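You operate a simulated robot arm through the tools that you are given. There is no shell and no other tool.

Carry out the task below with a simulated robot arm. There is one attempt and no reset: what you move stays moved.

TASK
Measure brush C's bristle height and set the green slider to it.
Fine: use the step gauge, draw its stepped slider back, leave the brush in the gauge's nest.

It is judged by the outcome, as a careful person would: the job done as asked, and still so three seconds after it is handed in. It fails if anything else is knocked over, pushed out of place, dropped, spilled or broken.

THE ROBOT
A 7-joint arm with a two-finger gripper, fixed in place. Base frame: the origin is at the foot of the arm, x ahead of it, y to its left, z up; the work surface is at about z = 0. Lengths are in mm, angles in rad, forces in N, time in s.
With the tool pointing down near the work surface it reaches from about 160 to 380 mm from the base axis. Its first joint turns from -1.257 to 1.257 rad. Payload 0.6 kg.
The tool frame sits at the grasp point between the pads (the TCP): z along the fingers, y along the line on which they close. The tips reach 22 mm beyond it. The gripper opens to 92 mm; its body begins 65 mm behind the TCP.
Orientation is told as [roll, pitch, yaw] about the base's x, y, z axes, in that order, counted from this pose: with the fingers straight down and closing along the base's y, the tool's x points along the base's -x, its y along +y and its z along -z.

THE INTERFACE
- The arm moves only by the tool nudge_tool. Its argument "motion" is a list of rows, each a list of 3 entries, a list of its own where there are three numbers: the shift along the tool's x, y, z in mm, then the turn, a rotation vector about the tool's x, y, z in rad, then the gripper command, from -1 (fully open) to 1 (shut), values between in proportion. In form: [[[x, y, z], [ax, ay, az], fingers], ...]. A call has 1 to 20 rows; each row is the pose to reach, as a shift and turn from the pose commanded when the call began, along the tool's axes at that moment. Each row takes 0.2 s and may step no farther than 50 mm and 0.15 rad from the row before; otherwise, or with a gripper value out of range, the whole call is refused. Where a pose cannot be reached the arm comes as near as it can. A force on the tool above 70 N (or 10 N above the force at the start of the call, whichever is more), or a blocked arm, ends the call early, and 0.2 s more pass. The fingers move at their own pace (about 59.9 mm/s each) and stop on an object; they squeeze with about 25 N. The grip force told is the motor's: it shows also when the fingers shut on nothing. Time passes only in rows, and 0.2 s behind the last, so rows that repeat a pose let the fingers close. It gives the time, the measured TCP pose, the force on the tool (base axes), the opening and the grip force at its end, in the units of the frame above (readings bear some noise), with the torque about the TCP (base axes, N m) and any sound that the robot's microphone picked up.
- Cameras (640 x 400 px; columns grow to the right, rows downward): "scene" is fixed at [25.4, -254.7, 404.8]; the picture's right is [0.96, -0.28, 0.00], its down [-0.15, -0.53, -0.83] and it looks along [0.23, 0.80, -0.55] (base axes); focal length 286 px, centre (320, 200). "wrist" rides on the gripper at [71, 19, -102] in the tool frame; the picture's right is [-0.26, 0.97, 0.00], its down [-0.75, -0.20, -0.62] and it looks along [-0.60, -0.16, 0.78] (tool axes); focal length 280 px, centre (320, 200).
- capture(camera): a new picture of that camera. The clock stands still meanwhile.
- probe_pixels(camera, pixels): there is no depth. For up to 12 entries [column, row, z] of the newest picture of that camera ("zoom" is the newest enlarged one), the place [x, y] in the base frame at which the ray of that pixel passes the height z, good to about 3 mm. The clock stands still meanwhile.
- inspect(camera, box): a new picture of the part [left, top, right, bottom] of that camera's present view, enlarged. The clock stands still meanwhile.
- finish_job(): hands the job in; it is judged then, once.

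Open the gripper and draw the arm clear of the work before you hand the job in, unless the task says otherwise.

The tools are called after "Call:" as a command line: name --argument value ..., lists and objects as JSON in quotes. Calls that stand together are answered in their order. nudge_tool: Moves the arm, as the interface text tells. Its arguments: {"type":"object","properties":{"motion":{"type":"array","items":{"type":"array"}}},"required":["motion"]} The other tools are called the same way: capture (camera) takes a picture; probe_pixels (camera, pixels) gives the place at which the rays of pixels pass given heights; inspect (camera, box) takes an enlarged picture of a part of a camera's view; finish_job () hands the job in.

At the start:

```text
t: 0.0
ee_pos: [254.3, 88.7, 231.3]
tcp_rot: [0.001, 0.0, 0.001]
contact_force: [0.1, -0.1, 0.0]
ft_torque: [0.0, 0.0, 0.0]
grip_width: 92.0
grip_force: 0.1
```

scene: 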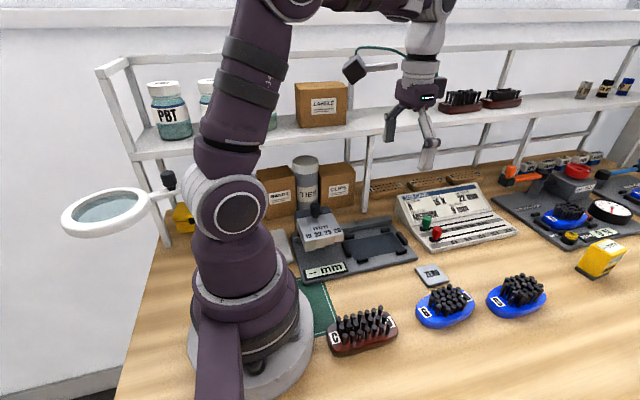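
wrist: 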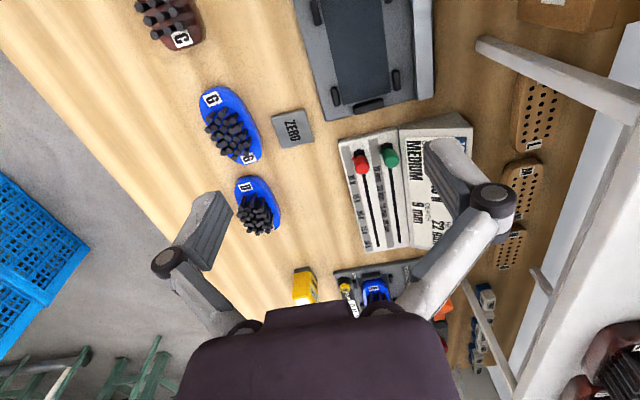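

I'll start by looking closely at the step gauge, brushes and slider panel in the scene camera.

Call:
inspect --camera "scene" --box '[270, 180, 430, 290]'

Call:
inspect --camera "scene" --box '[390, 170, 530, 260]'

Call:
inspect --camera "scene" --box '[310, 260, 560, 370]'

Call:
inspect --camera "scene" --box '[480, 130, 640, 290]'

```text
3.64 times, centred on (350, 235) of scene
```

zoom: 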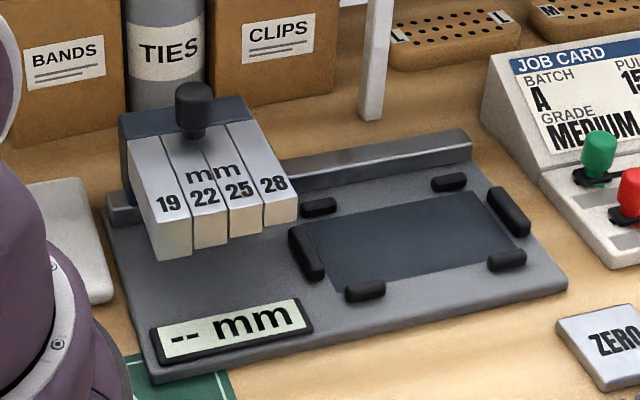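

```text
4.44 times, centred on (460, 215) of scene
```

zoom: 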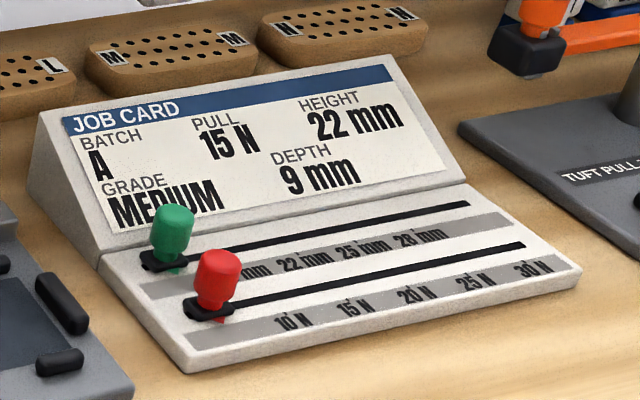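

```text
2.56 times, centred on (435, 315) of scene
```

zoom: 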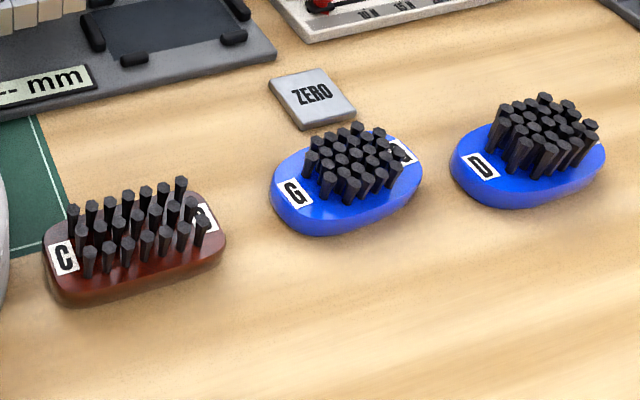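

```text
2.50 times, centred on (560, 210) of scene
```

zoom: 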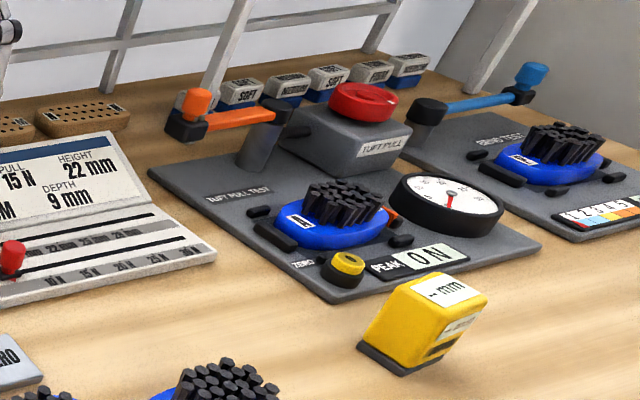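

The gauge, with its display showing "-- mm" and the steps 19/22/25/28, is at about scene (350,245). Brush C is at (362,330) and the green slider at (427,220). I'll probe these to get base-frame positions.

Call:
inspect --camera "scene" --box '[270, 180, 430, 290]'

Call:
probe_pixels --camera "zoom" --pixels '[[155, 378, 6], [567, 284, 6], [470, 140, 15], [108, 210, 10], [300, 225, 6], [340, 287, 6], [517, 250, 6], [480, 193, 6], [193, 90, 80], [193, 90, 70], [190, 255, 30], [285, 225, 30]]'

Call:
probe_pixels --camera "scene" --pixels '[[328, 345, 5], [397, 325, 5], [362, 335, 15], [334, 337, 14], [391, 325, 14], [427, 222, 30], [436, 235, 30], [418, 306, 5], [475, 300, 5], [434, 275, 5], [374, 320, 40], [346, 350, 0]]'

```text
3.64 times, centred on (350, 235) of scene
```

zoom: 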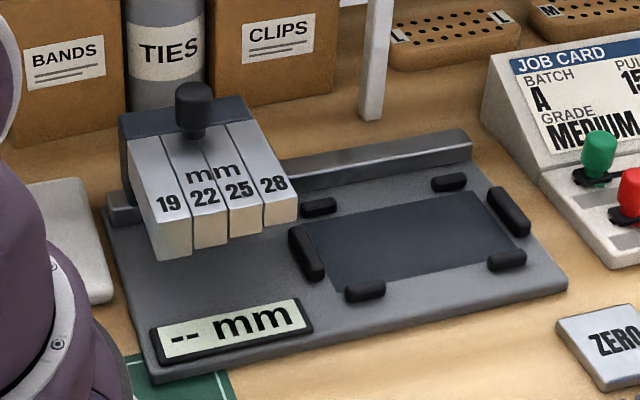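

```text
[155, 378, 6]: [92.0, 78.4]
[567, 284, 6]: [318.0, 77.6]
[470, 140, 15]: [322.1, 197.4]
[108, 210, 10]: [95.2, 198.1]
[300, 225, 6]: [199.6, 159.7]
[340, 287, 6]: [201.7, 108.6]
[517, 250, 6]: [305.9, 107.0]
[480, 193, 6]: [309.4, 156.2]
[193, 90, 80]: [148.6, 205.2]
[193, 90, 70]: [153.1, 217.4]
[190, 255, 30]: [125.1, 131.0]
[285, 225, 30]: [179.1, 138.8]
```

```text
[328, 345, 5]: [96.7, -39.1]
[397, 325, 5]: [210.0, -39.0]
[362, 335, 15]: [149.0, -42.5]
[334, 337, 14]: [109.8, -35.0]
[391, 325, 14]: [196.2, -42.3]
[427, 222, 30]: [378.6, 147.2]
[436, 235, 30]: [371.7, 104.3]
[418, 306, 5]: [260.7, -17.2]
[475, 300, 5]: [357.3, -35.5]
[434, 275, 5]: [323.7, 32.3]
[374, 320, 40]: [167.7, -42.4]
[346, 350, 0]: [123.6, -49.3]
```

Brush C's centre is near (150,-40) and the gauge nest near (253,132). I'll probe the wrist picture to cross-check and to locate the sliders.

Call:
probe_pixels --camera "wrist" --pixels '[[361, 162, 35], [389, 155, 35], [343, 145, 10], [368, 248, 10], [408, 245, 15], [400, 128, 20], [180, 40, 13], [160, 5, 35], [330, 110, 6], [432, 95, 15], [230, 125, 14], [258, 205, 14]]'

Call:
inspect --camera "wrist" --box '[300, 80, 500, 260]'

Call:
inspect --camera "wrist" --box '[120, 0, 320, 130]'

```text
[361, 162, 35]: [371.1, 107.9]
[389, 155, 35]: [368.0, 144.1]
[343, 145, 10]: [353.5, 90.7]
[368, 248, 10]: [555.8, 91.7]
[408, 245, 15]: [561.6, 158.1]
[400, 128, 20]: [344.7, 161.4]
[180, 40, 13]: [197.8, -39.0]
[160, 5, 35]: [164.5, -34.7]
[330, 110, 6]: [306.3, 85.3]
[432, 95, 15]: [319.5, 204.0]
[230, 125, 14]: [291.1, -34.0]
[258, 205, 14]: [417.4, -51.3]
```

```text
2.22 times, centred on (400, 170) of wrist
```

zoom: 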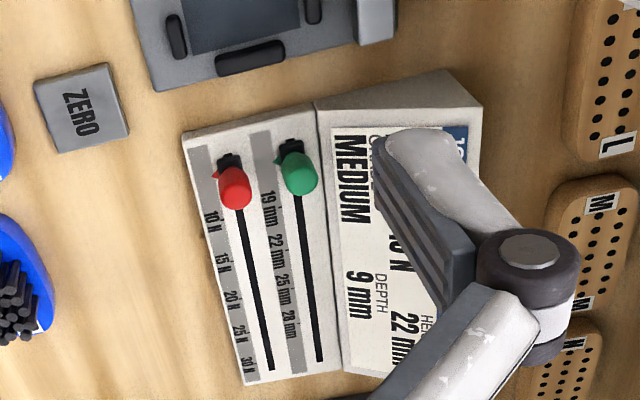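

```text
3.08 times, centred on (220, 65) of wrist
```

zoom: 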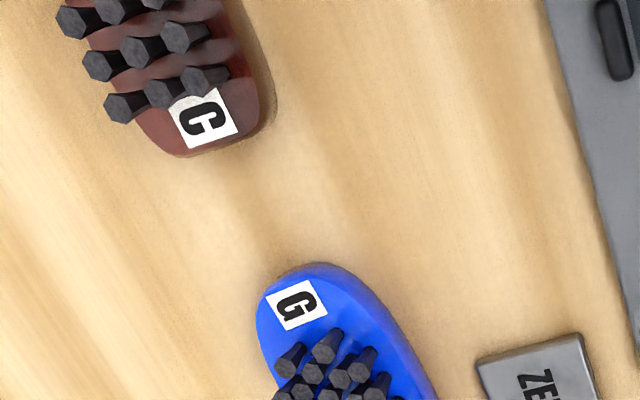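

The wrist view agrees with those positions: green knob at about (368,144), and the C label's right end at about (198,-39). I'll move above brush C to see its width and exact yaw before grasping.

Call:
nudge_tool --motion '[[[17, -30, 20], [0, 0, 0], -1], [[34, -60, 40], [0, 0, 0], -1], [[51, -90, 60], [0, 0, 0], -1], [[69, -119, 81], [0, 0, 0], -1], [[69, -119, 81], [0, 0, 0], -1]]'

Call:
capture --camera "wrist"

Call:
capture --camera "scene"

```text
t: 1.2
ee_pos: [182.3, -32.2, 151.8]
tcp_rot: [0.0, -0.001, -0.001]
contact_force: [-0.2, 1.1, 0.0]
ft_torque: [0.03, -0.01, 0.0]
grip_width: 91.7
grip_force: 0.1
```

```text
taken
```

wrist: 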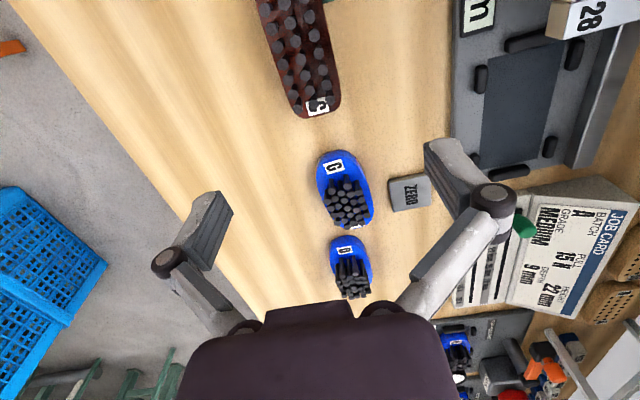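

```text
taken
```

scene: 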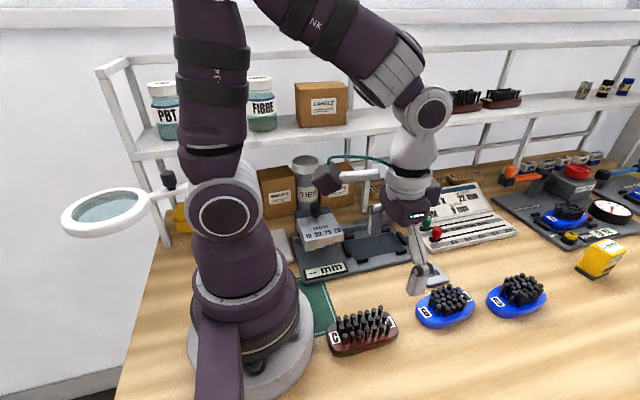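

Brush C's right half is visible at wrist (305,55), running up and out of frame. I'll probe its edges to get the width and yaw.

Call:
inspect --camera "wrist" --box '[220, 0, 380, 130]'

Call:
probe_pixels --camera "wrist" --pixels '[[257, 5, 10], [292, 100, 10], [328, 5, 10], [341, 92, 10], [310, 118, 10], [338, 105, 10], [295, 110, 10], [270, 5, 37], [325, 5, 37], [317, 107, 12]]'

```text
3.08 times, centred on (300, 65) of wrist
```

zoom: 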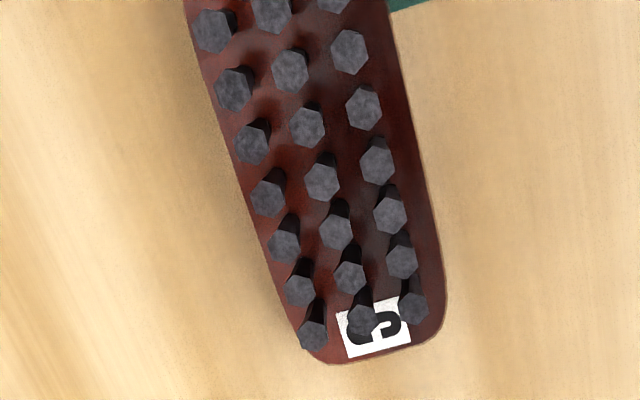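

```text
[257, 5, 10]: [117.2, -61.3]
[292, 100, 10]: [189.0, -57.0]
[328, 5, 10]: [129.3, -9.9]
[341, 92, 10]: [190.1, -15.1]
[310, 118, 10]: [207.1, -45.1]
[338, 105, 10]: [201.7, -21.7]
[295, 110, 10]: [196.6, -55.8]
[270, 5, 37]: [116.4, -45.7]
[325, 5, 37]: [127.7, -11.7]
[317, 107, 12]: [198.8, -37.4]
```

Brush C's body is about 52 mm wide at the middle, centred near (153,-36), with its long axis almost along x. I'll lower partway over it with open fingers and check that the near reach holds.

Call:
nudge_tool --motion '[[[15, -3, 30], [0, 0, 0], -1], [[29, -6, 65], [0, 0, 0], -1], [[29, -6, 65], [0, 0, 0], -1], [[29, -6, 65], [0, 0, 0], -1]]'

Call:
capture --camera "wrist"

Call:
inspect --camera "scene" --box '[280, 240, 440, 380]'

```text
t: 2.2
ee_pos: [153.5, -36.5, 85.9]
tcp_rot: [0.0, 0.001, 0.0]
contact_force: [0.4, 1.3, -1.1]
ft_torque: [0.04, 0.0, -0.02]
grip_width: 91.8
grip_force: 0.1
```

```text
taken
```

wrist: 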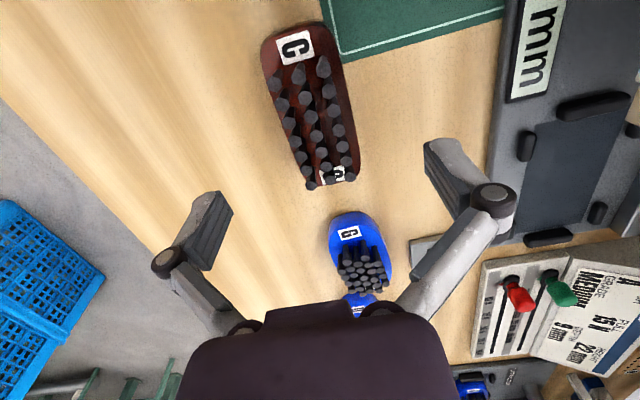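

```text
2.86 times, centred on (360, 310) of scene
```

zoom: 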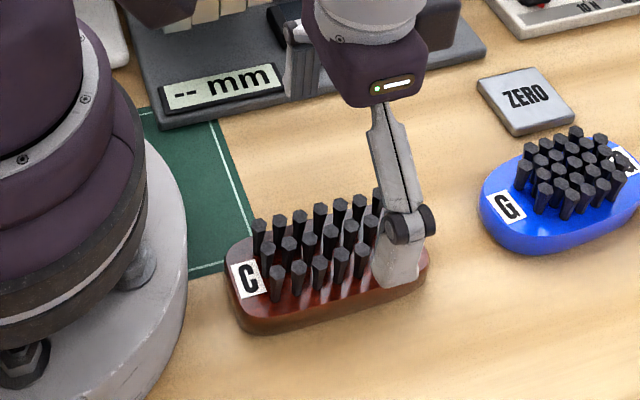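

Reach holds at x≈153. The whole brush is now in the wrist view (C labels at (295,47) and (333,173)), so I'll probe its outline for the exact centre and yaw.

Call:
probe_pixels --camera "wrist" --pixels '[[295, 23, 10], [262, 45, 10], [325, 30, 10], [285, 125, 5], [350, 105, 8], [306, 188, 6], [358, 170, 8], [295, 47, 13], [333, 175, 13], [268, 90, 8], [341, 70, 8]]'

Call:
probe_pixels --camera "wrist" --pixels '[[500, 92, 10], [525, 145, 12], [612, 130, 12], [595, 212, 12], [518, 170, 8], [545, 237, 12], [595, 105, 12], [497, 238, 6], [505, 0, 6], [433, 250, 6]]'

Call:
inspect --camera "wrist" --box '[230, 0, 390, 210]'

```text
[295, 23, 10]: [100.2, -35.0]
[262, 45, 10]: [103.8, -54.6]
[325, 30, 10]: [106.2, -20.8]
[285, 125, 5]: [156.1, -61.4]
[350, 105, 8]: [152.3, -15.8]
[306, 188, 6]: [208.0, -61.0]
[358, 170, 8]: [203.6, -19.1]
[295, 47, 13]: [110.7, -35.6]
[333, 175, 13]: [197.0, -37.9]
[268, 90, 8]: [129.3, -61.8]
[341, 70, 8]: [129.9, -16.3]
```

```text
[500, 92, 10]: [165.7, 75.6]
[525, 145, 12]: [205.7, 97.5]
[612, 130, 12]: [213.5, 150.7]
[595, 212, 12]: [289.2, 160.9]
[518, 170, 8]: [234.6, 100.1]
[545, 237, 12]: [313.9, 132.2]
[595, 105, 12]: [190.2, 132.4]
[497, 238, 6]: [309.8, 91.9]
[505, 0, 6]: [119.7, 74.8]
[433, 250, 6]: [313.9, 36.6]
```

```text
1.90 times, centred on (310, 105) of wrist
```

zoom: 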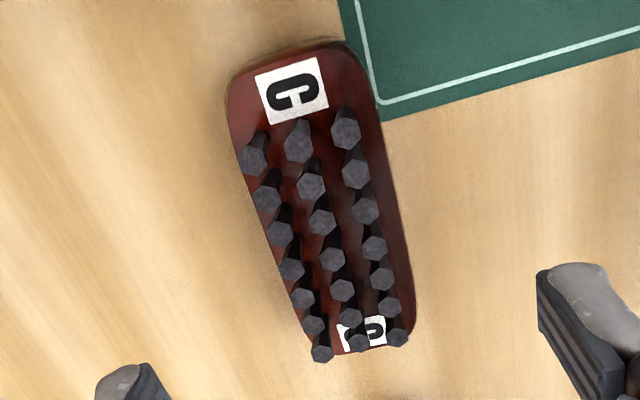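

Brush C spans x 100–208 and y -61 to -16, so it's centred at about (154,-38) with yaw near -0.02. I'll descend to TCP z≈26 with open fingers straddling the body.

Call:
nudge_tool --motion '[[[0, -2, 25], [0, 0, 0], -1], [[0, -2, 45], [0, 0, 0], -1], [[0, -2, 59], [0, 0, 0], -1], [[0, -2, 59], [0, 0, 0], -1]]'

Call:
inspect --camera "scene" --box '[280, 240, 440, 380]'

Call:
capture --camera "wrist"

```text
t: 3.2
ee_pos: [155.0, -38.8, 29.1]
tcp_rot: [0.001, 0.001, 0.0]
contact_force: [0.5, -0.4, -0.1]
ft_torque: [0.0, 0.0, 0.01]
grip_width: 91.9
grip_force: 0.0
```

```text
2.86 times, centred on (360, 310) of scene
```

zoom: 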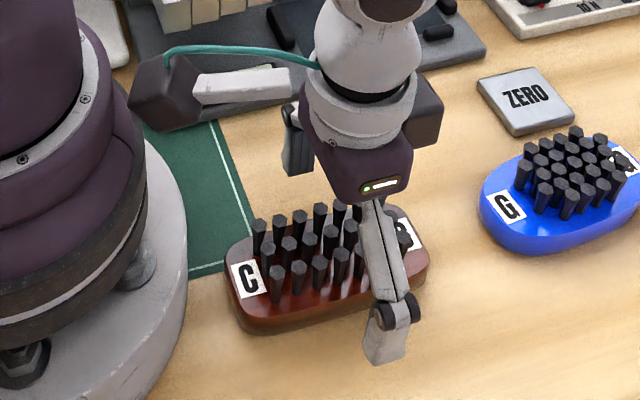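

```text
taken
```

wrist: 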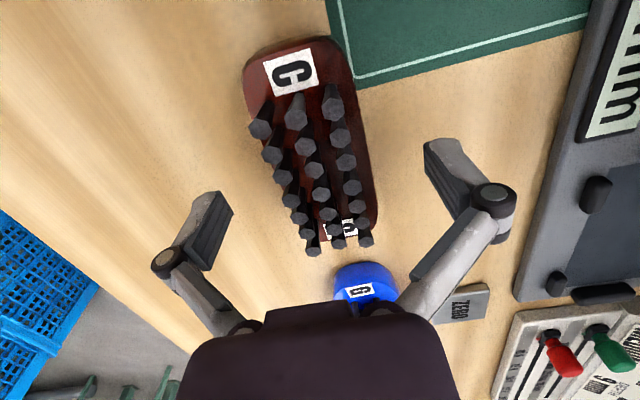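

The fingers straddle brush C, with one tip in front of it at scene (384,362), and TCP z=29. I'll go 2 mm lower and close on the body.

Call:
nudge_tool --motion '[[[0, 0, 2], [0, 0, 0], -1], [[0, 0, 2], [0, 0, 0], -0.3], [[0, 0, 2], [0, 0, 0], 0.2], [[0, 0, 2], [0, 0, 0], 0.6], [[0, 0, 2], [0, 0, 0], 1], [[0, 0, 2], [0, 0, 0], 1], [[0, 0, 2], [0, 0, 0], 1]]'

Call:
inspect --camera "scene" --box '[280, 240, 440, 380]'

Call:
capture --camera "wrist"

```text
t: 4.8
ee_pos: [155.0, -39.0, 27.0]
tcp_rot: [0.0, 0.0, -0.001]
contact_force: [0.3, 1.7, 6.1]
ft_torque: [0.03, 0.04, 0.0]
grip_width: 45.4
grip_force: 25.1
```

```text
2.86 times, centred on (360, 310) of scene
```

zoom: 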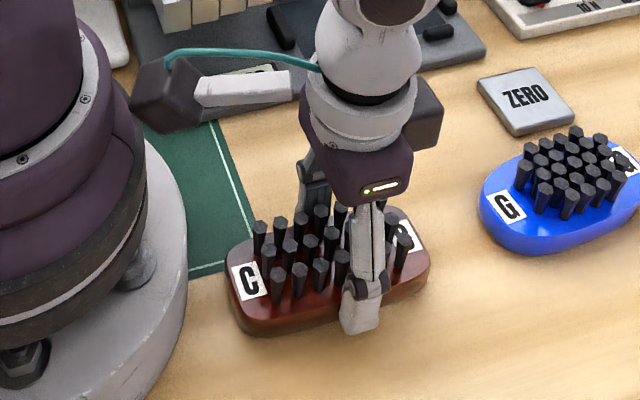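

```text
taken
```

wrist: 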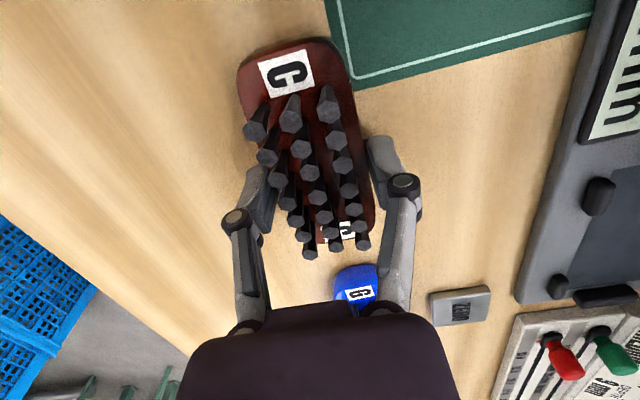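

Gripped at 45.4 mm with 25 N, matching the body width. I'll lift straight up and check the brush is held level.

Call:
nudge_tool --motion '[[[0, 0, -15], [0, 0, 0], 1], [[0, 0, -40], [0, 0, 0], 1], [[0, 0, -70], [0, 0, 0], 1], [[0, 0, -100], [0, 0, 0], 1], [[0, 0, -100], [0, 0, 0], 1]]'

Call:
capture --camera "scene"

Call:
capture --camera "wrist"

```text
t: 6.0
ee_pos: [156.5, -41.1, 124.6]
tcp_rot: [0.0, 0.0, 0.0]
contact_force: [0.3, 0.1, -0.6]
ft_torque: [0.0, -0.05, -0.03]
grip_width: 45.4
grip_force: 25.4
```

```text
taken
```

scene: 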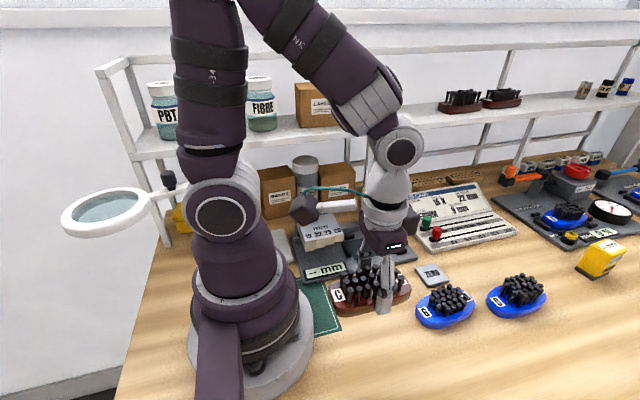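

```text
taken
```

wrist: 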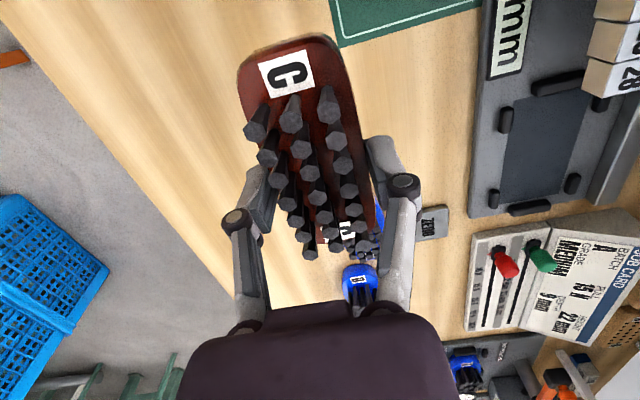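

The brush is held firmly. I'll probe its labels and ends in the wrist view to get its offset from the TCP, and the nest pads to get the target.

Call:
probe_pixels --camera "wrist" --pixels '[[287, 73, 110.6], [345, 235, 110.6], [290, 33, 106], [237, 75, 106], [340, 55, 106], [500, 128, 8], [510, 92, 12], [505, 120, 14], [555, 85, 14], [572, 185, 14], [530, 208, 14], [600, 100, 14]]'

Call:
inspect --camera "wrist" --box '[460, 50, 640, 230]'

```text
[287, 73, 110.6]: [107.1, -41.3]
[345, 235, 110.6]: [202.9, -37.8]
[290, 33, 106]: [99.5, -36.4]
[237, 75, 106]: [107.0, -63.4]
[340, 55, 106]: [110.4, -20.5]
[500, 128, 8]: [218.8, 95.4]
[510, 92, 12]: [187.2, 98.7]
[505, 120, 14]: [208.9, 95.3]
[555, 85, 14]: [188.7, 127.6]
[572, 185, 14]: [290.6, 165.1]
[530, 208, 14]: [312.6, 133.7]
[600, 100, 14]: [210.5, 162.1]
```

```text
2.22 times, centred on (550, 140) of wrist
```

zoom: 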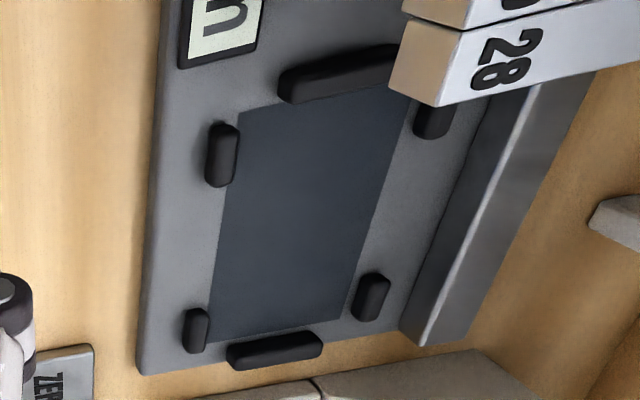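

The brush centre is about 1 mm in -x from the TCP, and the nest centre is near (252,131). I'll carry the brush across at this height to hover over the nest.

Call:
nudge_tool --motion '[[[-16, 30, 0], [0, 0, 0], 1], [[-35, 62, 0], [0, 0, 0], 1], [[-55, 97, 0], [0, 0, 0], 1], [[-75, 133, 0], [0, 0, 0], 1], [[-90, 160, 0], [0, 0, 0], 1], [[-96, 170, 0], [0, 0, 0], 1], [[-96, 170, 0], [0, 0, 0], 1]]'

Call:
capture --camera "scene"

Call:
capture --camera "wrist"

```text
t: 7.6
ee_pos: [252.4, 130.0, 125.5]
tcp_rot: [0.0, 0.0, 0.0]
contact_force: [0.4, -0.6, -0.8]
ft_torque: [-0.01, -0.01, 0.06]
grip_width: 45.2
grip_force: 25.1
```

```text
taken
```

scene: 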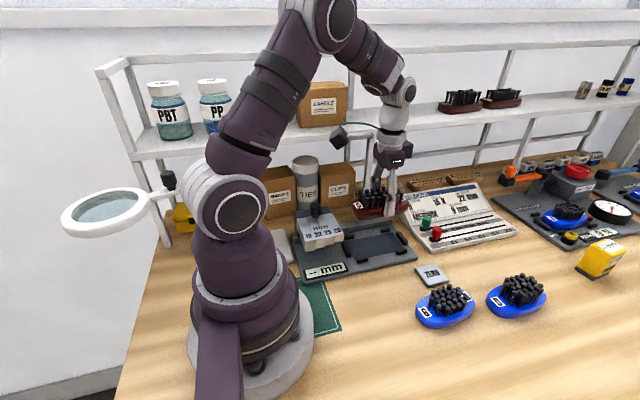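

```text
taken
```

wrist: 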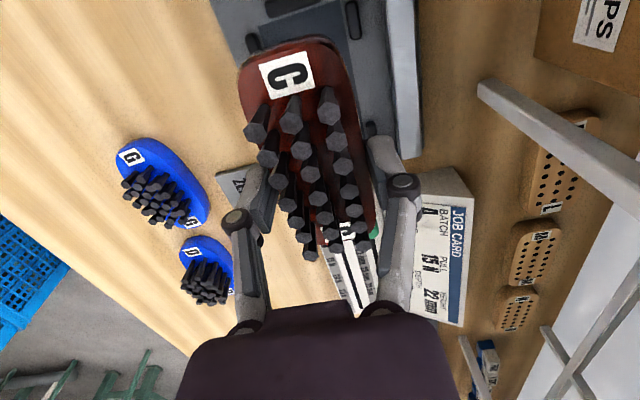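

The brush hovers over the nest, at scene (380,205). I'll zoom in on the nest and brush together and lower to just above the pads.

Call:
inspect --camera "scene" --box '[320, 170, 440, 290]'

Call:
probe_pixels --camera "zoom" --pixels '[[320, 200, 8]]'

Call:
inspect --camera "wrist" --box '[200, 0, 440, 130]'

```text
3.33 times, centred on (380, 230) of scene
```

zoom: 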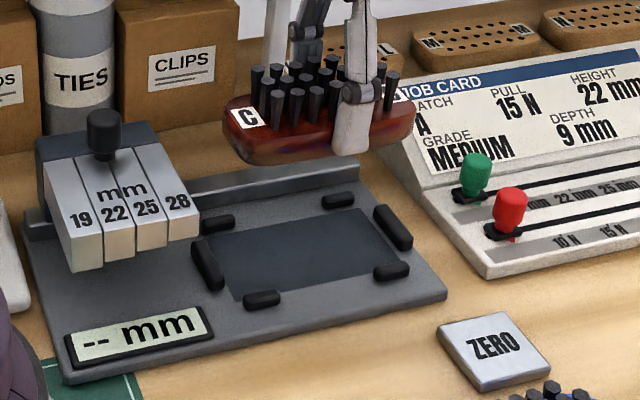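

```text
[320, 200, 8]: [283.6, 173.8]
```

```text
2.67 times, centred on (320, 65) of wrist
```

zoom: 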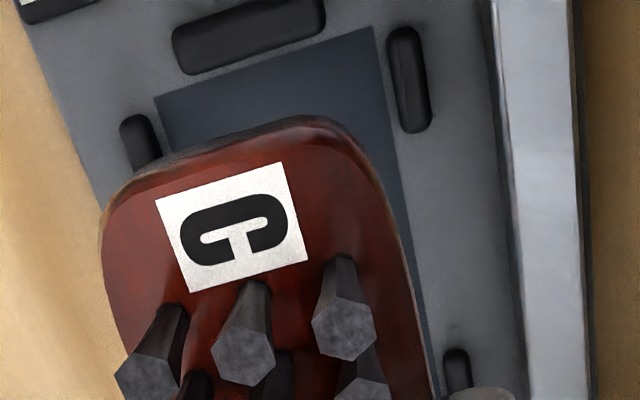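

This wrist zoom shows the left half of the nest clearly, with mat corners at (155,97) and (372,27) and pads around them. I'll probe those points.

Call:
probe_pixels --camera "zoom" --pixels '[[155, 97, 7], [372, 27, 7], [178, 70, 14], [326, 27, 14], [155, 140, 14], [390, 50, 14], [405, 125, 14], [430, 110, 14], [500, 200, 7], [510, 200, 20], [416, 300, 7]]'

Call:
inspect --camera "scene" --box '[340, 220, 420, 270]'

Call:
probe_pixels --camera "zoom" --pixels '[[320, 200, 8]]'

```text
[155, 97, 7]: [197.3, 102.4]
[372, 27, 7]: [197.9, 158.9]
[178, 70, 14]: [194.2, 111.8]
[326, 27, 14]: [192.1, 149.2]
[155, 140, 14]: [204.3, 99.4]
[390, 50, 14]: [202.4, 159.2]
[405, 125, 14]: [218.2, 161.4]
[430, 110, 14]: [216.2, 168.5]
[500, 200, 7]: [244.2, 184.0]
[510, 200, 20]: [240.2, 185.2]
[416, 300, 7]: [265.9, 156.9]
```

```text
8.00 times, centred on (380, 245) of scene
```

zoom: 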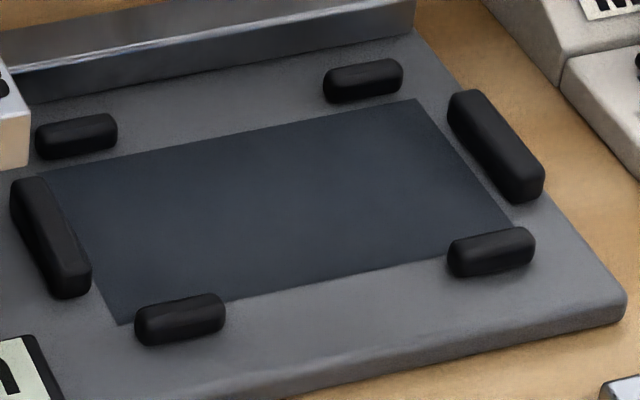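

```text
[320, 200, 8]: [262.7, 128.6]
```

Probing the mat corners and pad edges in this sharp 8x scene zoom.

Call:
probe_pixels --camera "zoom" --pixels '[[120, 325, 7], [48, 172, 7], [415, 98, 7], [513, 228, 7], [45, 178, 14], [90, 265, 14], [135, 308, 14], [222, 294, 14], [448, 243, 14], [530, 228, 14], [450, 100, 14], [517, 195, 7]]'

Call:
probe_pixels --camera "zoom" --pixels '[[40, 160, 7], [117, 148, 7], [327, 103, 7], [403, 90, 7], [92, 290, 7], [600, 325, 0], [625, 300, 7], [30, 100, 7], [415, 30, 7]]'

```text
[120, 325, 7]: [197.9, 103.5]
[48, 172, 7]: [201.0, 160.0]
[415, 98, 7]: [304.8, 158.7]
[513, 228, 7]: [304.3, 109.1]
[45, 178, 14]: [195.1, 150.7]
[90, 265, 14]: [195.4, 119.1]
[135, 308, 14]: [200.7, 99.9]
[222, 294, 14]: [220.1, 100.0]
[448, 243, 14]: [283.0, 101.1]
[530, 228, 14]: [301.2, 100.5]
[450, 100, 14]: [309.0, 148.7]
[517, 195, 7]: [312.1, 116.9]
```

```text
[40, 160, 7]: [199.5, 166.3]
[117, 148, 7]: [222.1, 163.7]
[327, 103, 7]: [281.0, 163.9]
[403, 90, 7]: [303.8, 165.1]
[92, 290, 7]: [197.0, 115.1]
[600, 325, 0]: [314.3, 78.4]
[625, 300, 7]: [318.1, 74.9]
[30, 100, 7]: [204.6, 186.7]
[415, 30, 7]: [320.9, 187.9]
```

The nest interior is about 114 × 60 mm, centred at (252.5,131.7), which leaves roughly 3 mm each side in x. I'll lower to TCP z≈48, just above the pads, and check the alignment.

Call:
nudge_tool --motion '[[[-1, 0, 25], [0, 0, 0], 1], [[-1, 0, 50], [0, 0, 0], 1], [[-1, 0, 68], [0, 0, 0], 1], [[-1, 0, 76], [0, 0, 0], 1], [[-1, 0, 76], [0, 0, 0], 1], [[-1, 0, 76], [0, 0, 0], 1]]'

Call:
inspect --camera "scene" --box '[310, 180, 430, 280]'

Call:
inspect --camera "wrist" --box '[200, 0, 440, 150]'

```text
t: 9.0
ee_pos: [251.9, 131.1, 49.7]
tcp_rot: [-0.002, -0.001, 0.001]
contact_force: [0.1, 0.6, -1.1]
ft_torque: [0.02, 0.03, -0.01]
grip_width: 45.4
grip_force: 25.0
```

```text
4.00 times, centred on (370, 230) of scene
```

zoom: 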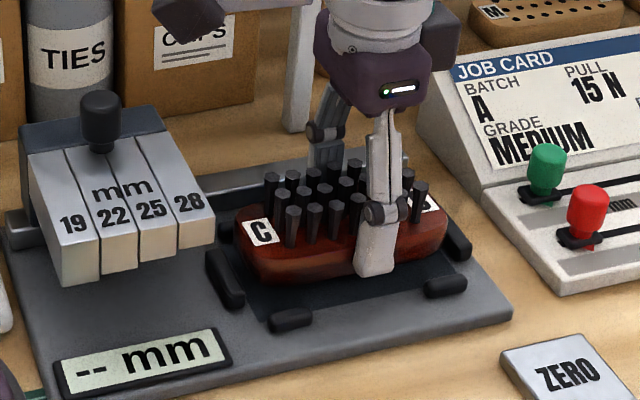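

```text
2.67 times, centred on (320, 75) of wrist
```

zoom: 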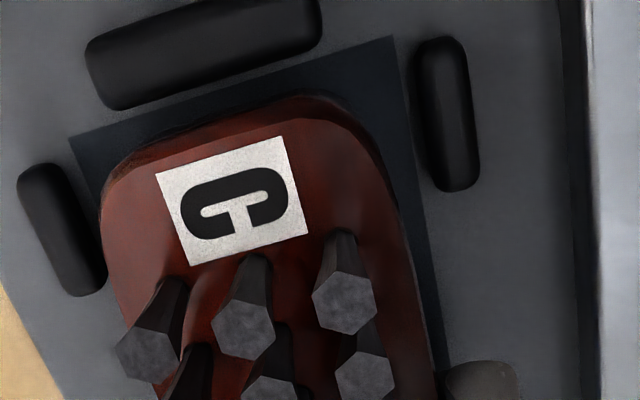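

The brush sits over the mat in both views. I'll probe its left end, at (285,95) in the wrist zoom, against the left pad before the final lowering.

Call:
probe_pixels --camera "zoom" --pixels '[[285, 93, 33], [285, 93, 28], [240, 140, 36], [260, 200, 37], [100, 200, 28], [390, 170, 28], [70, 137, 7], [393, 37, 7], [122, 108, 9], [322, 40, 9], [106, 270, 9], [418, 120, 9]]'

```text
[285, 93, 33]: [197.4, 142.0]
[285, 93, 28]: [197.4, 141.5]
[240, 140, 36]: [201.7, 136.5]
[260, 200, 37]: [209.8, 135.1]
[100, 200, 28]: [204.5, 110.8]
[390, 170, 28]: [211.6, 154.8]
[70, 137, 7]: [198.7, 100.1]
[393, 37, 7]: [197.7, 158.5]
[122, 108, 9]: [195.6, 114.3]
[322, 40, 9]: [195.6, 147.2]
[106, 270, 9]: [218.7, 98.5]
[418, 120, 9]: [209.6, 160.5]
```

The brush's left end is at x≈197.4 and the left pad's inner edge at about 195.6, so I'll shift +1 mm in x. Then I'll lower gently until contact.

Call:
nudge_tool --motion '[[[-1, 0, 4], [0, 0, 0], 1], [[-1, 0, 8], [0, 0, 0], 1], [[-1, 0, 11], [0, 0, 0], 1], [[-1, 0, 13], [0, 0, 0], 1], [[-1, 0, 14], [0, 0, 0], 1], [[-1, 0, 14], [0, 0, 0], 1]]'

Call:
inspect --camera "scene" --box '[310, 180, 430, 280]'

Call:
inspect --camera "wrist" --box '[200, 0, 440, 150]'

```text
t: 10.4
ee_pos: [254.0, 131.8, 35.8]
tcp_rot: [0.001, 0.0, 0.001]
contact_force: [-1.8, -0.6, 21.2]
ft_torque: [0.04, 0.17, 0.04]
grip_width: 45.5
grip_force: 25.8
```

```text
4.00 times, centred on (370, 230) of scene
```

zoom: 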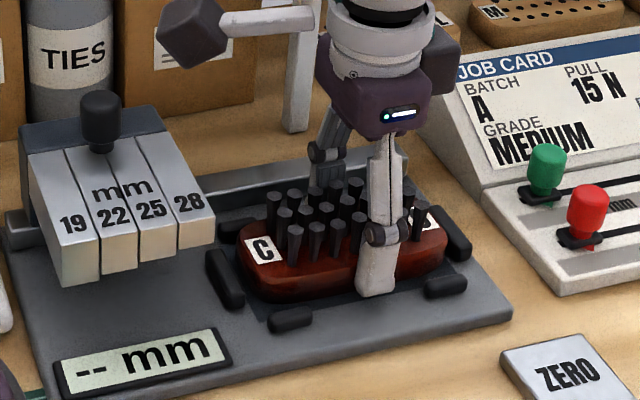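

```text
2.67 times, centred on (320, 75) of wrist
```

zoom: 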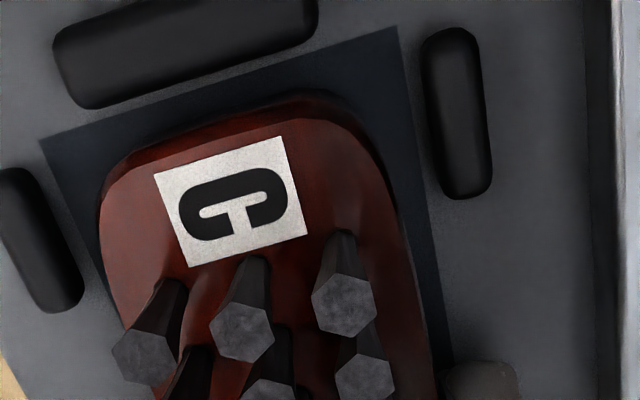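

Contact at TCP z≈35.8 with 21 N upward, so the brush is down on the mat with gaps to the pads all round. I'll relieve the press slightly and open only to about 60 mm, so the rear finger clears the rail.

Call:
nudge_tool --motion '[[[0, 0, -1.5], [0, 0, 0], 1], [[0, 0, -1.5], [0, 0, 0], -0.1], [[0, 0, -1.5], [0, 0, 0], -0.28], [[0, 0, -1.5], [0, 0, 0], -0.28], [[0, 0, -1.5], [0, 0, 0], -0.28]]'

Call:
inspect --camera "scene" --box '[310, 180, 430, 280]'

Call:
inspect --camera "wrist" --box '[180, 0, 460, 320]'

```text
t: 11.6
ee_pos: [254.5, 130.8, 37.7]
tcp_rot: [-0.002, -0.001, 0.0]
contact_force: [0.2, 0.6, 0.2]
ft_torque: [-0.01, -0.01, -0.01]
grip_width: 58.8
grip_force: 0.1
```

```text
4.00 times, centred on (370, 230) of scene
```

zoom: 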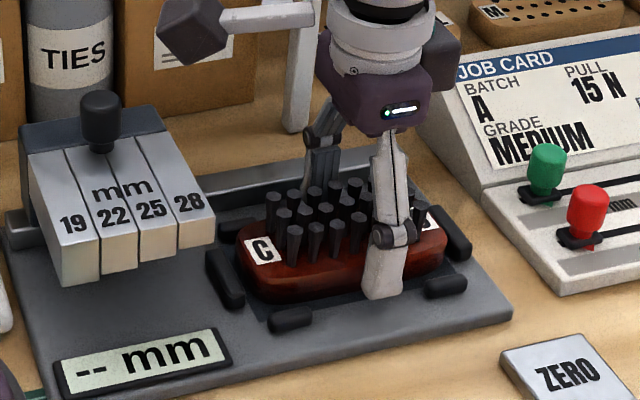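

```text
1.25 times, centred on (320, 160) of wrist
```

zoom: 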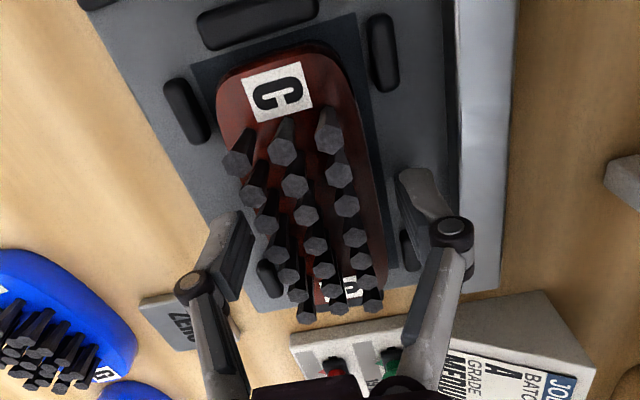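

Released, with force near zero and the brush resting in the nest. I'll lift straight up, keeping the same opening.

Call:
nudge_tool --motion '[[[0, 0, -15], [0, 0, 0], -0.28], [[0, 0, -40], [0, 0, 0], -0.28], [[0, 0, -80], [0, 0, 0], -0.28], [[0, 0, -120], [0, 0, 0], -0.28], [[0, 0, -150], [0, 0, 0], -0.28], [[0, 0, -150], [0, 0, 0], -0.28]]'

Call:
inspect --camera "scene" --box '[310, 180, 430, 280]'

Call:
capture --camera "wrist"

```text
t: 13.0
ee_pos: [251.2, 128.3, 187.0]
tcp_rot: [0.0, 0.0, -0.001]
contact_force: [-0.3, -0.2, -0.7]
ft_torque: [0.0, -0.02, -0.04]
grip_width: 59.0
grip_force: 0.1
```

```text
4.00 times, centred on (370, 230) of scene
```

zoom: 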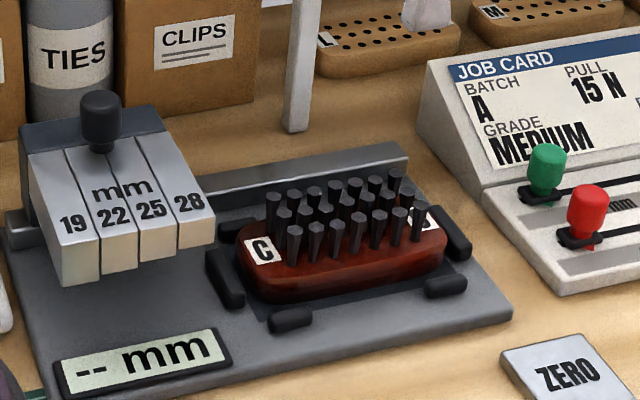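

```text
taken
```

wrist: 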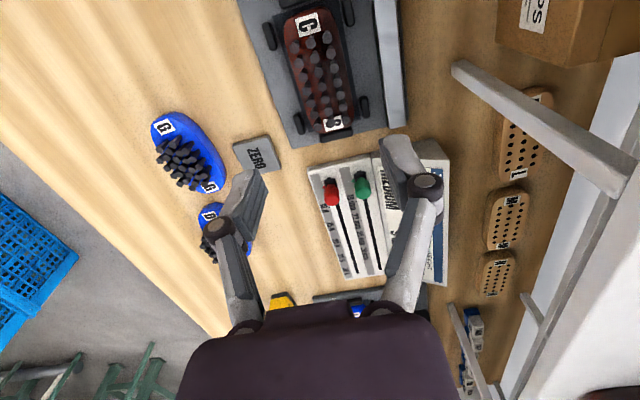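

Brush C sits inside the nest. Before approaching the knob, I'll check clearances behind it (shelf upright, CLIPS box, TIES bottle) and the knob location.

Call:
capture --camera "scene"

Call:
probe_pixels --camera "scene" --pixels '[[365, 212, 0], [346, 208, 0], [330, 212, 0], [318, 215, 0], [315, 190, 75], [315, 203, 75], [315, 190, 85], [368, 140, 170], [368, 140, 200], [368, 140, 230], [315, 180, 90], [322, 248, 20]]'

Call:
inspect --camera "scene" --box '[270, 100, 430, 230]'

```text
taken
```

scene: 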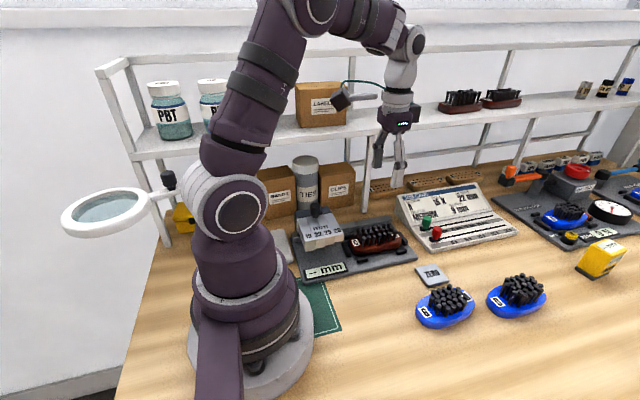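

```text
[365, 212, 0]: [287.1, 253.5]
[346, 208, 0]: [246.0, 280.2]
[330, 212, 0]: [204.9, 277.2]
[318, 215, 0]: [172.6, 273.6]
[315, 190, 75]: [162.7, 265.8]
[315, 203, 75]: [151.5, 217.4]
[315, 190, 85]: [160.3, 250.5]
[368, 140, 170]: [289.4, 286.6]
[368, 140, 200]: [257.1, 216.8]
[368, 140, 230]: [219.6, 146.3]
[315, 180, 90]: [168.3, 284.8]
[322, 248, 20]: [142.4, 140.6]
```

```text
3.08 times, centred on (350, 165) of scene
```

zoom: 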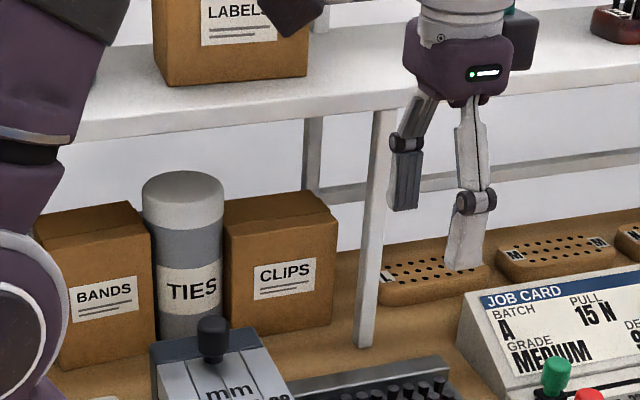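

The shelf front is at y≈253 and about z 185, so I'll turn the gripper +90° yaw. That makes the fingers close along x, across the slide direction, with the camera on the -y side and away from the shelf. I'll do it at a safe height, looking toward the knob.

Call:
nudge_tool --motion '[[[10, 0, 2], [0, 0, -0.143], -0.28], [[20, 1, 4], [0, 0, -0.286], -0.28], [[30, 1, 6], [0, 0, -0.428], -0.28], [[40, 1, 8], [0, 0, -0.571], -0.28], [[50, 2, 10], [0, 0, -0.714], -0.28], [[60, 2, 12], [0, 0, -0.857], -0.28], [[70, 2, 14], [0, 0, -1.0], -0.28], [[80, 3, 16], [0, 0, -1.142], -0.28], [[90, 3, 18], [0, 0, -1.285], -0.28], [[100, 3, 20], [0, 0, -1.428], -0.28], [[109, 3, 21], [0, 0, -1.571], -0.28], [[109, 3, 21], [0, 0, -1.571], -0.28], [[109, 3, 21], [0, 0, -1.571], -0.28]]'

Call:
capture --camera "wrist"

Call:
capture --camera "scene"

```text
t: 15.8
ee_pos: [146.3, 133.3, 166.1]
tcp_rot: [0.0, -0.001, 1.573]
contact_force: [0.0, 0.3, 1.0]
ft_torque: [-0.01, 0.03, 0.01]
grip_width: 58.9
grip_force: 0.1
```

```text
taken
```

wrist: 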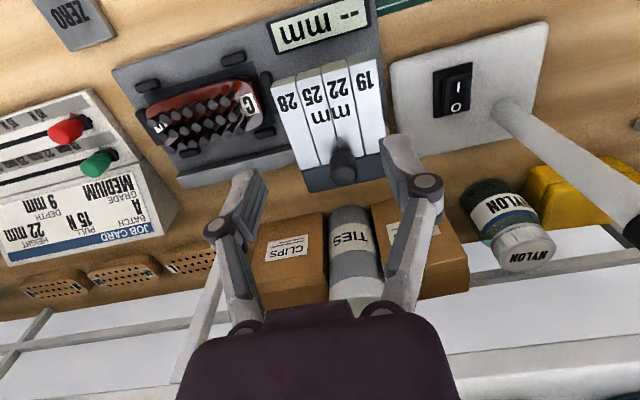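

```text
taken
```

scene: 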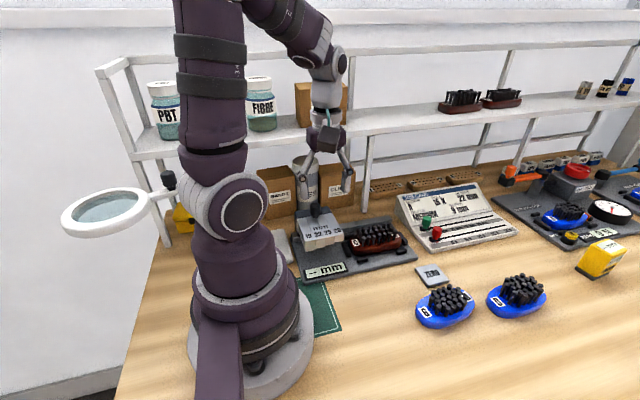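

Clear view of the slider, knob (343,162) and seated brush. I'll zoom in on both and probe the knob.

Call:
inspect --camera "wrist" --box '[110, 20, 400, 200]'

Call:
inspect --camera "wrist" --box '[260, 60, 420, 200]'

Call:
probe_pixels --camera "wrist" --pixels '[[343, 170, 95], [343, 170, 85], [343, 170, 75], [343, 150, 60], [345, 150, 55], [344, 178, 80], [308, 192, 55], [390, 165, 55], [275, 78, 55], [375, 60, 55]]'

```text
2.21 times, centred on (255, 110) of wrist
```

zoom: 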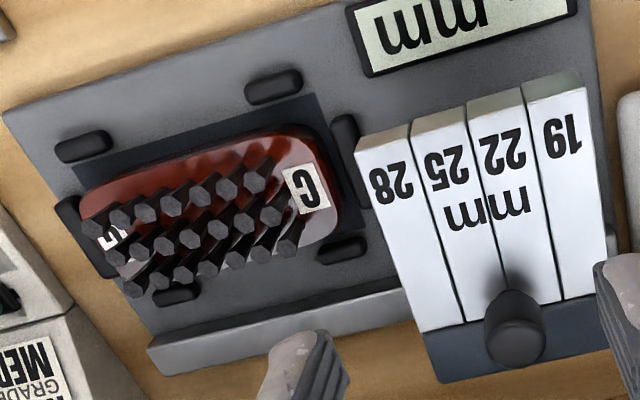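

```text
2.86 times, centred on (340, 130) of wrist
```

zoom: 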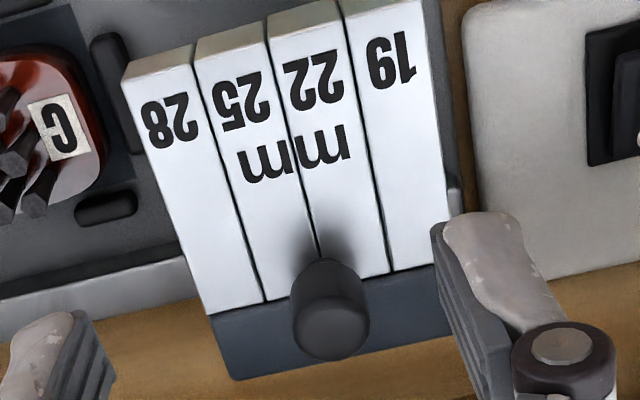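

```text
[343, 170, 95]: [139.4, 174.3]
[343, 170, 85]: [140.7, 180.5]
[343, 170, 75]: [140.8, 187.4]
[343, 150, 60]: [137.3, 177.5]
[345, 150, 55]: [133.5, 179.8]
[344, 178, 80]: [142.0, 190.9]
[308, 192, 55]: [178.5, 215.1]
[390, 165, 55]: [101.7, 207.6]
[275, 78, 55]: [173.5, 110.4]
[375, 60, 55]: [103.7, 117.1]
```

The knob height is still uncertain, so I'll triangulate it and the slider's corners from the scene and wrist cameras at several heights.

Call:
probe_pixels --camera "scene" --pixels '[[343.4, 232.3, 40], [343.4, 232.3, 60], [343.4, 232.3, 80], [302.7, 241.9, 40], [302.7, 241.9, 60], [302.7, 241.9, 80], [330, 206.7, 40], [330, 206.7, 60], [330, 206.7, 80], [315, 206, 80], [315, 206, 100], [315, 206, 120]]'

Call:
probe_pixels --camera "wrist" --pixels '[[271.3, 89, 40], [271.3, 89, 60], [271.3, 89, 80], [376.3, 60.2, 40], [376.3, 60.2, 60], [376.3, 60.2, 80], [308, 192, 40], [308, 192, 60], [308, 192, 80], [344, 173, 80], [344, 173, 100], [344, 173, 120]]'

Call:
inspect --camera "scene" --box '[280, 190, 360, 260]'

```text
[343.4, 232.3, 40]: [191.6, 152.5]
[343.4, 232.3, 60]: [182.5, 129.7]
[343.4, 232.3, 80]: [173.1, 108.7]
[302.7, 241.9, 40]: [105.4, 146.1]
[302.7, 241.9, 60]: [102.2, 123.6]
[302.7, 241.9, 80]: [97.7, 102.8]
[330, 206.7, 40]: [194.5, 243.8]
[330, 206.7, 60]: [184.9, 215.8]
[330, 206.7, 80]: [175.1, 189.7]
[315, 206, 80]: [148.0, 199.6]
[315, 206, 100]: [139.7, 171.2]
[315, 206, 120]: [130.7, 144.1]
```

```text
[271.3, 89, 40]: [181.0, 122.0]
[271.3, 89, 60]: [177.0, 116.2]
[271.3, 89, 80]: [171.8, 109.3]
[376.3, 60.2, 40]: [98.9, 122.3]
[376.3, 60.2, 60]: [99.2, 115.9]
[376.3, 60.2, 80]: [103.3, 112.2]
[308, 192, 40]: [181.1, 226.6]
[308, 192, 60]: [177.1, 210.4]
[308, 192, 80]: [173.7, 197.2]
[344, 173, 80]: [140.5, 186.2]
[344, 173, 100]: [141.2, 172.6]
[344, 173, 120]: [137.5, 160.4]
```

```text
5.71 times, centred on (320, 225) of scene
```

zoom: 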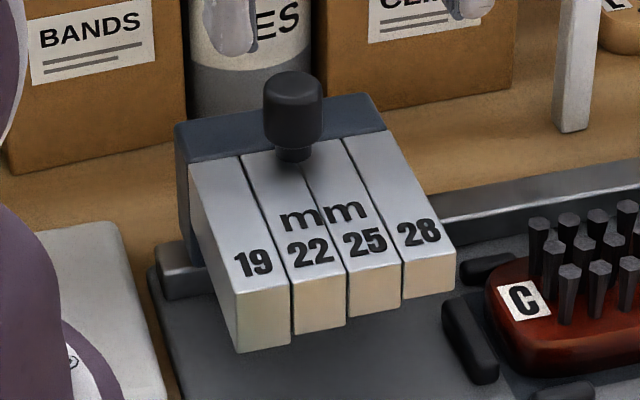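

Triangulation puts the knob top near (141,177,97), with the slider top at about z=75 and the slider spanning x≈100–174. I'll move above the knob and look again before descending.

Call:
nudge_tool --motion '[[[-15, 2, 8], [0, 0, 0], -0.28], [[-30, 3, 16], [0, 0, 0], -0.28], [[-42, 4, 25], [0, 0, 0], -0.28], [[-42, 4, 25], [0, 0, 0], -0.28], [[-42, 4, 25], [0, 0, 0], -0.28]]'

Call:
capture --camera "wrist"

Call:
inspect --camera "scene" --box '[260, 140, 400, 260]'

```text
t: 17.0
ee_pos: [141.0, 175.9, 141.5]
tcp_rot: [-0.001, 0.001, 1.571]
contact_force: [0.5, -0.4, -0.2]
ft_torque: [0.01, 0.01, 0.02]
grip_width: 58.6
grip_force: 0.1
```

```text
taken
```

wrist: 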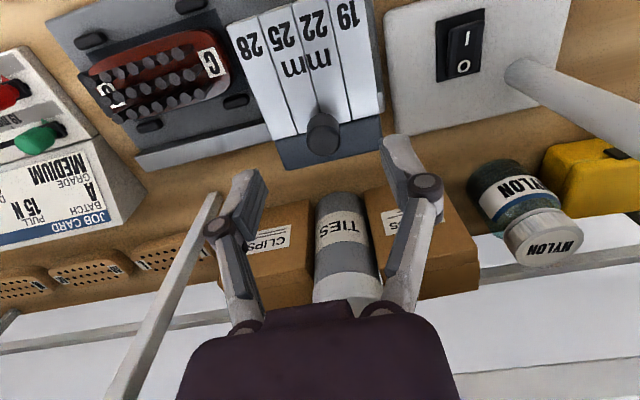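

```text
3.33 times, centred on (330, 200) of scene
```

zoom: 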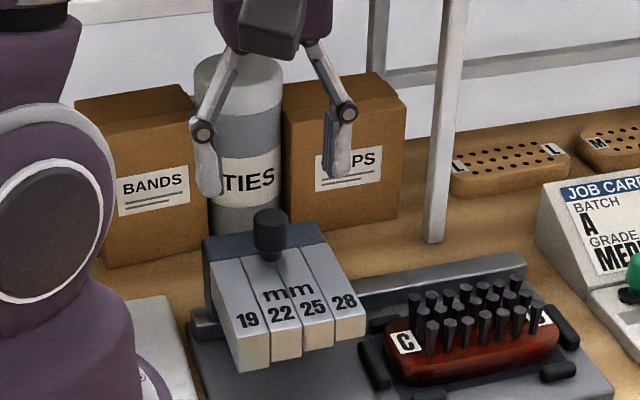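

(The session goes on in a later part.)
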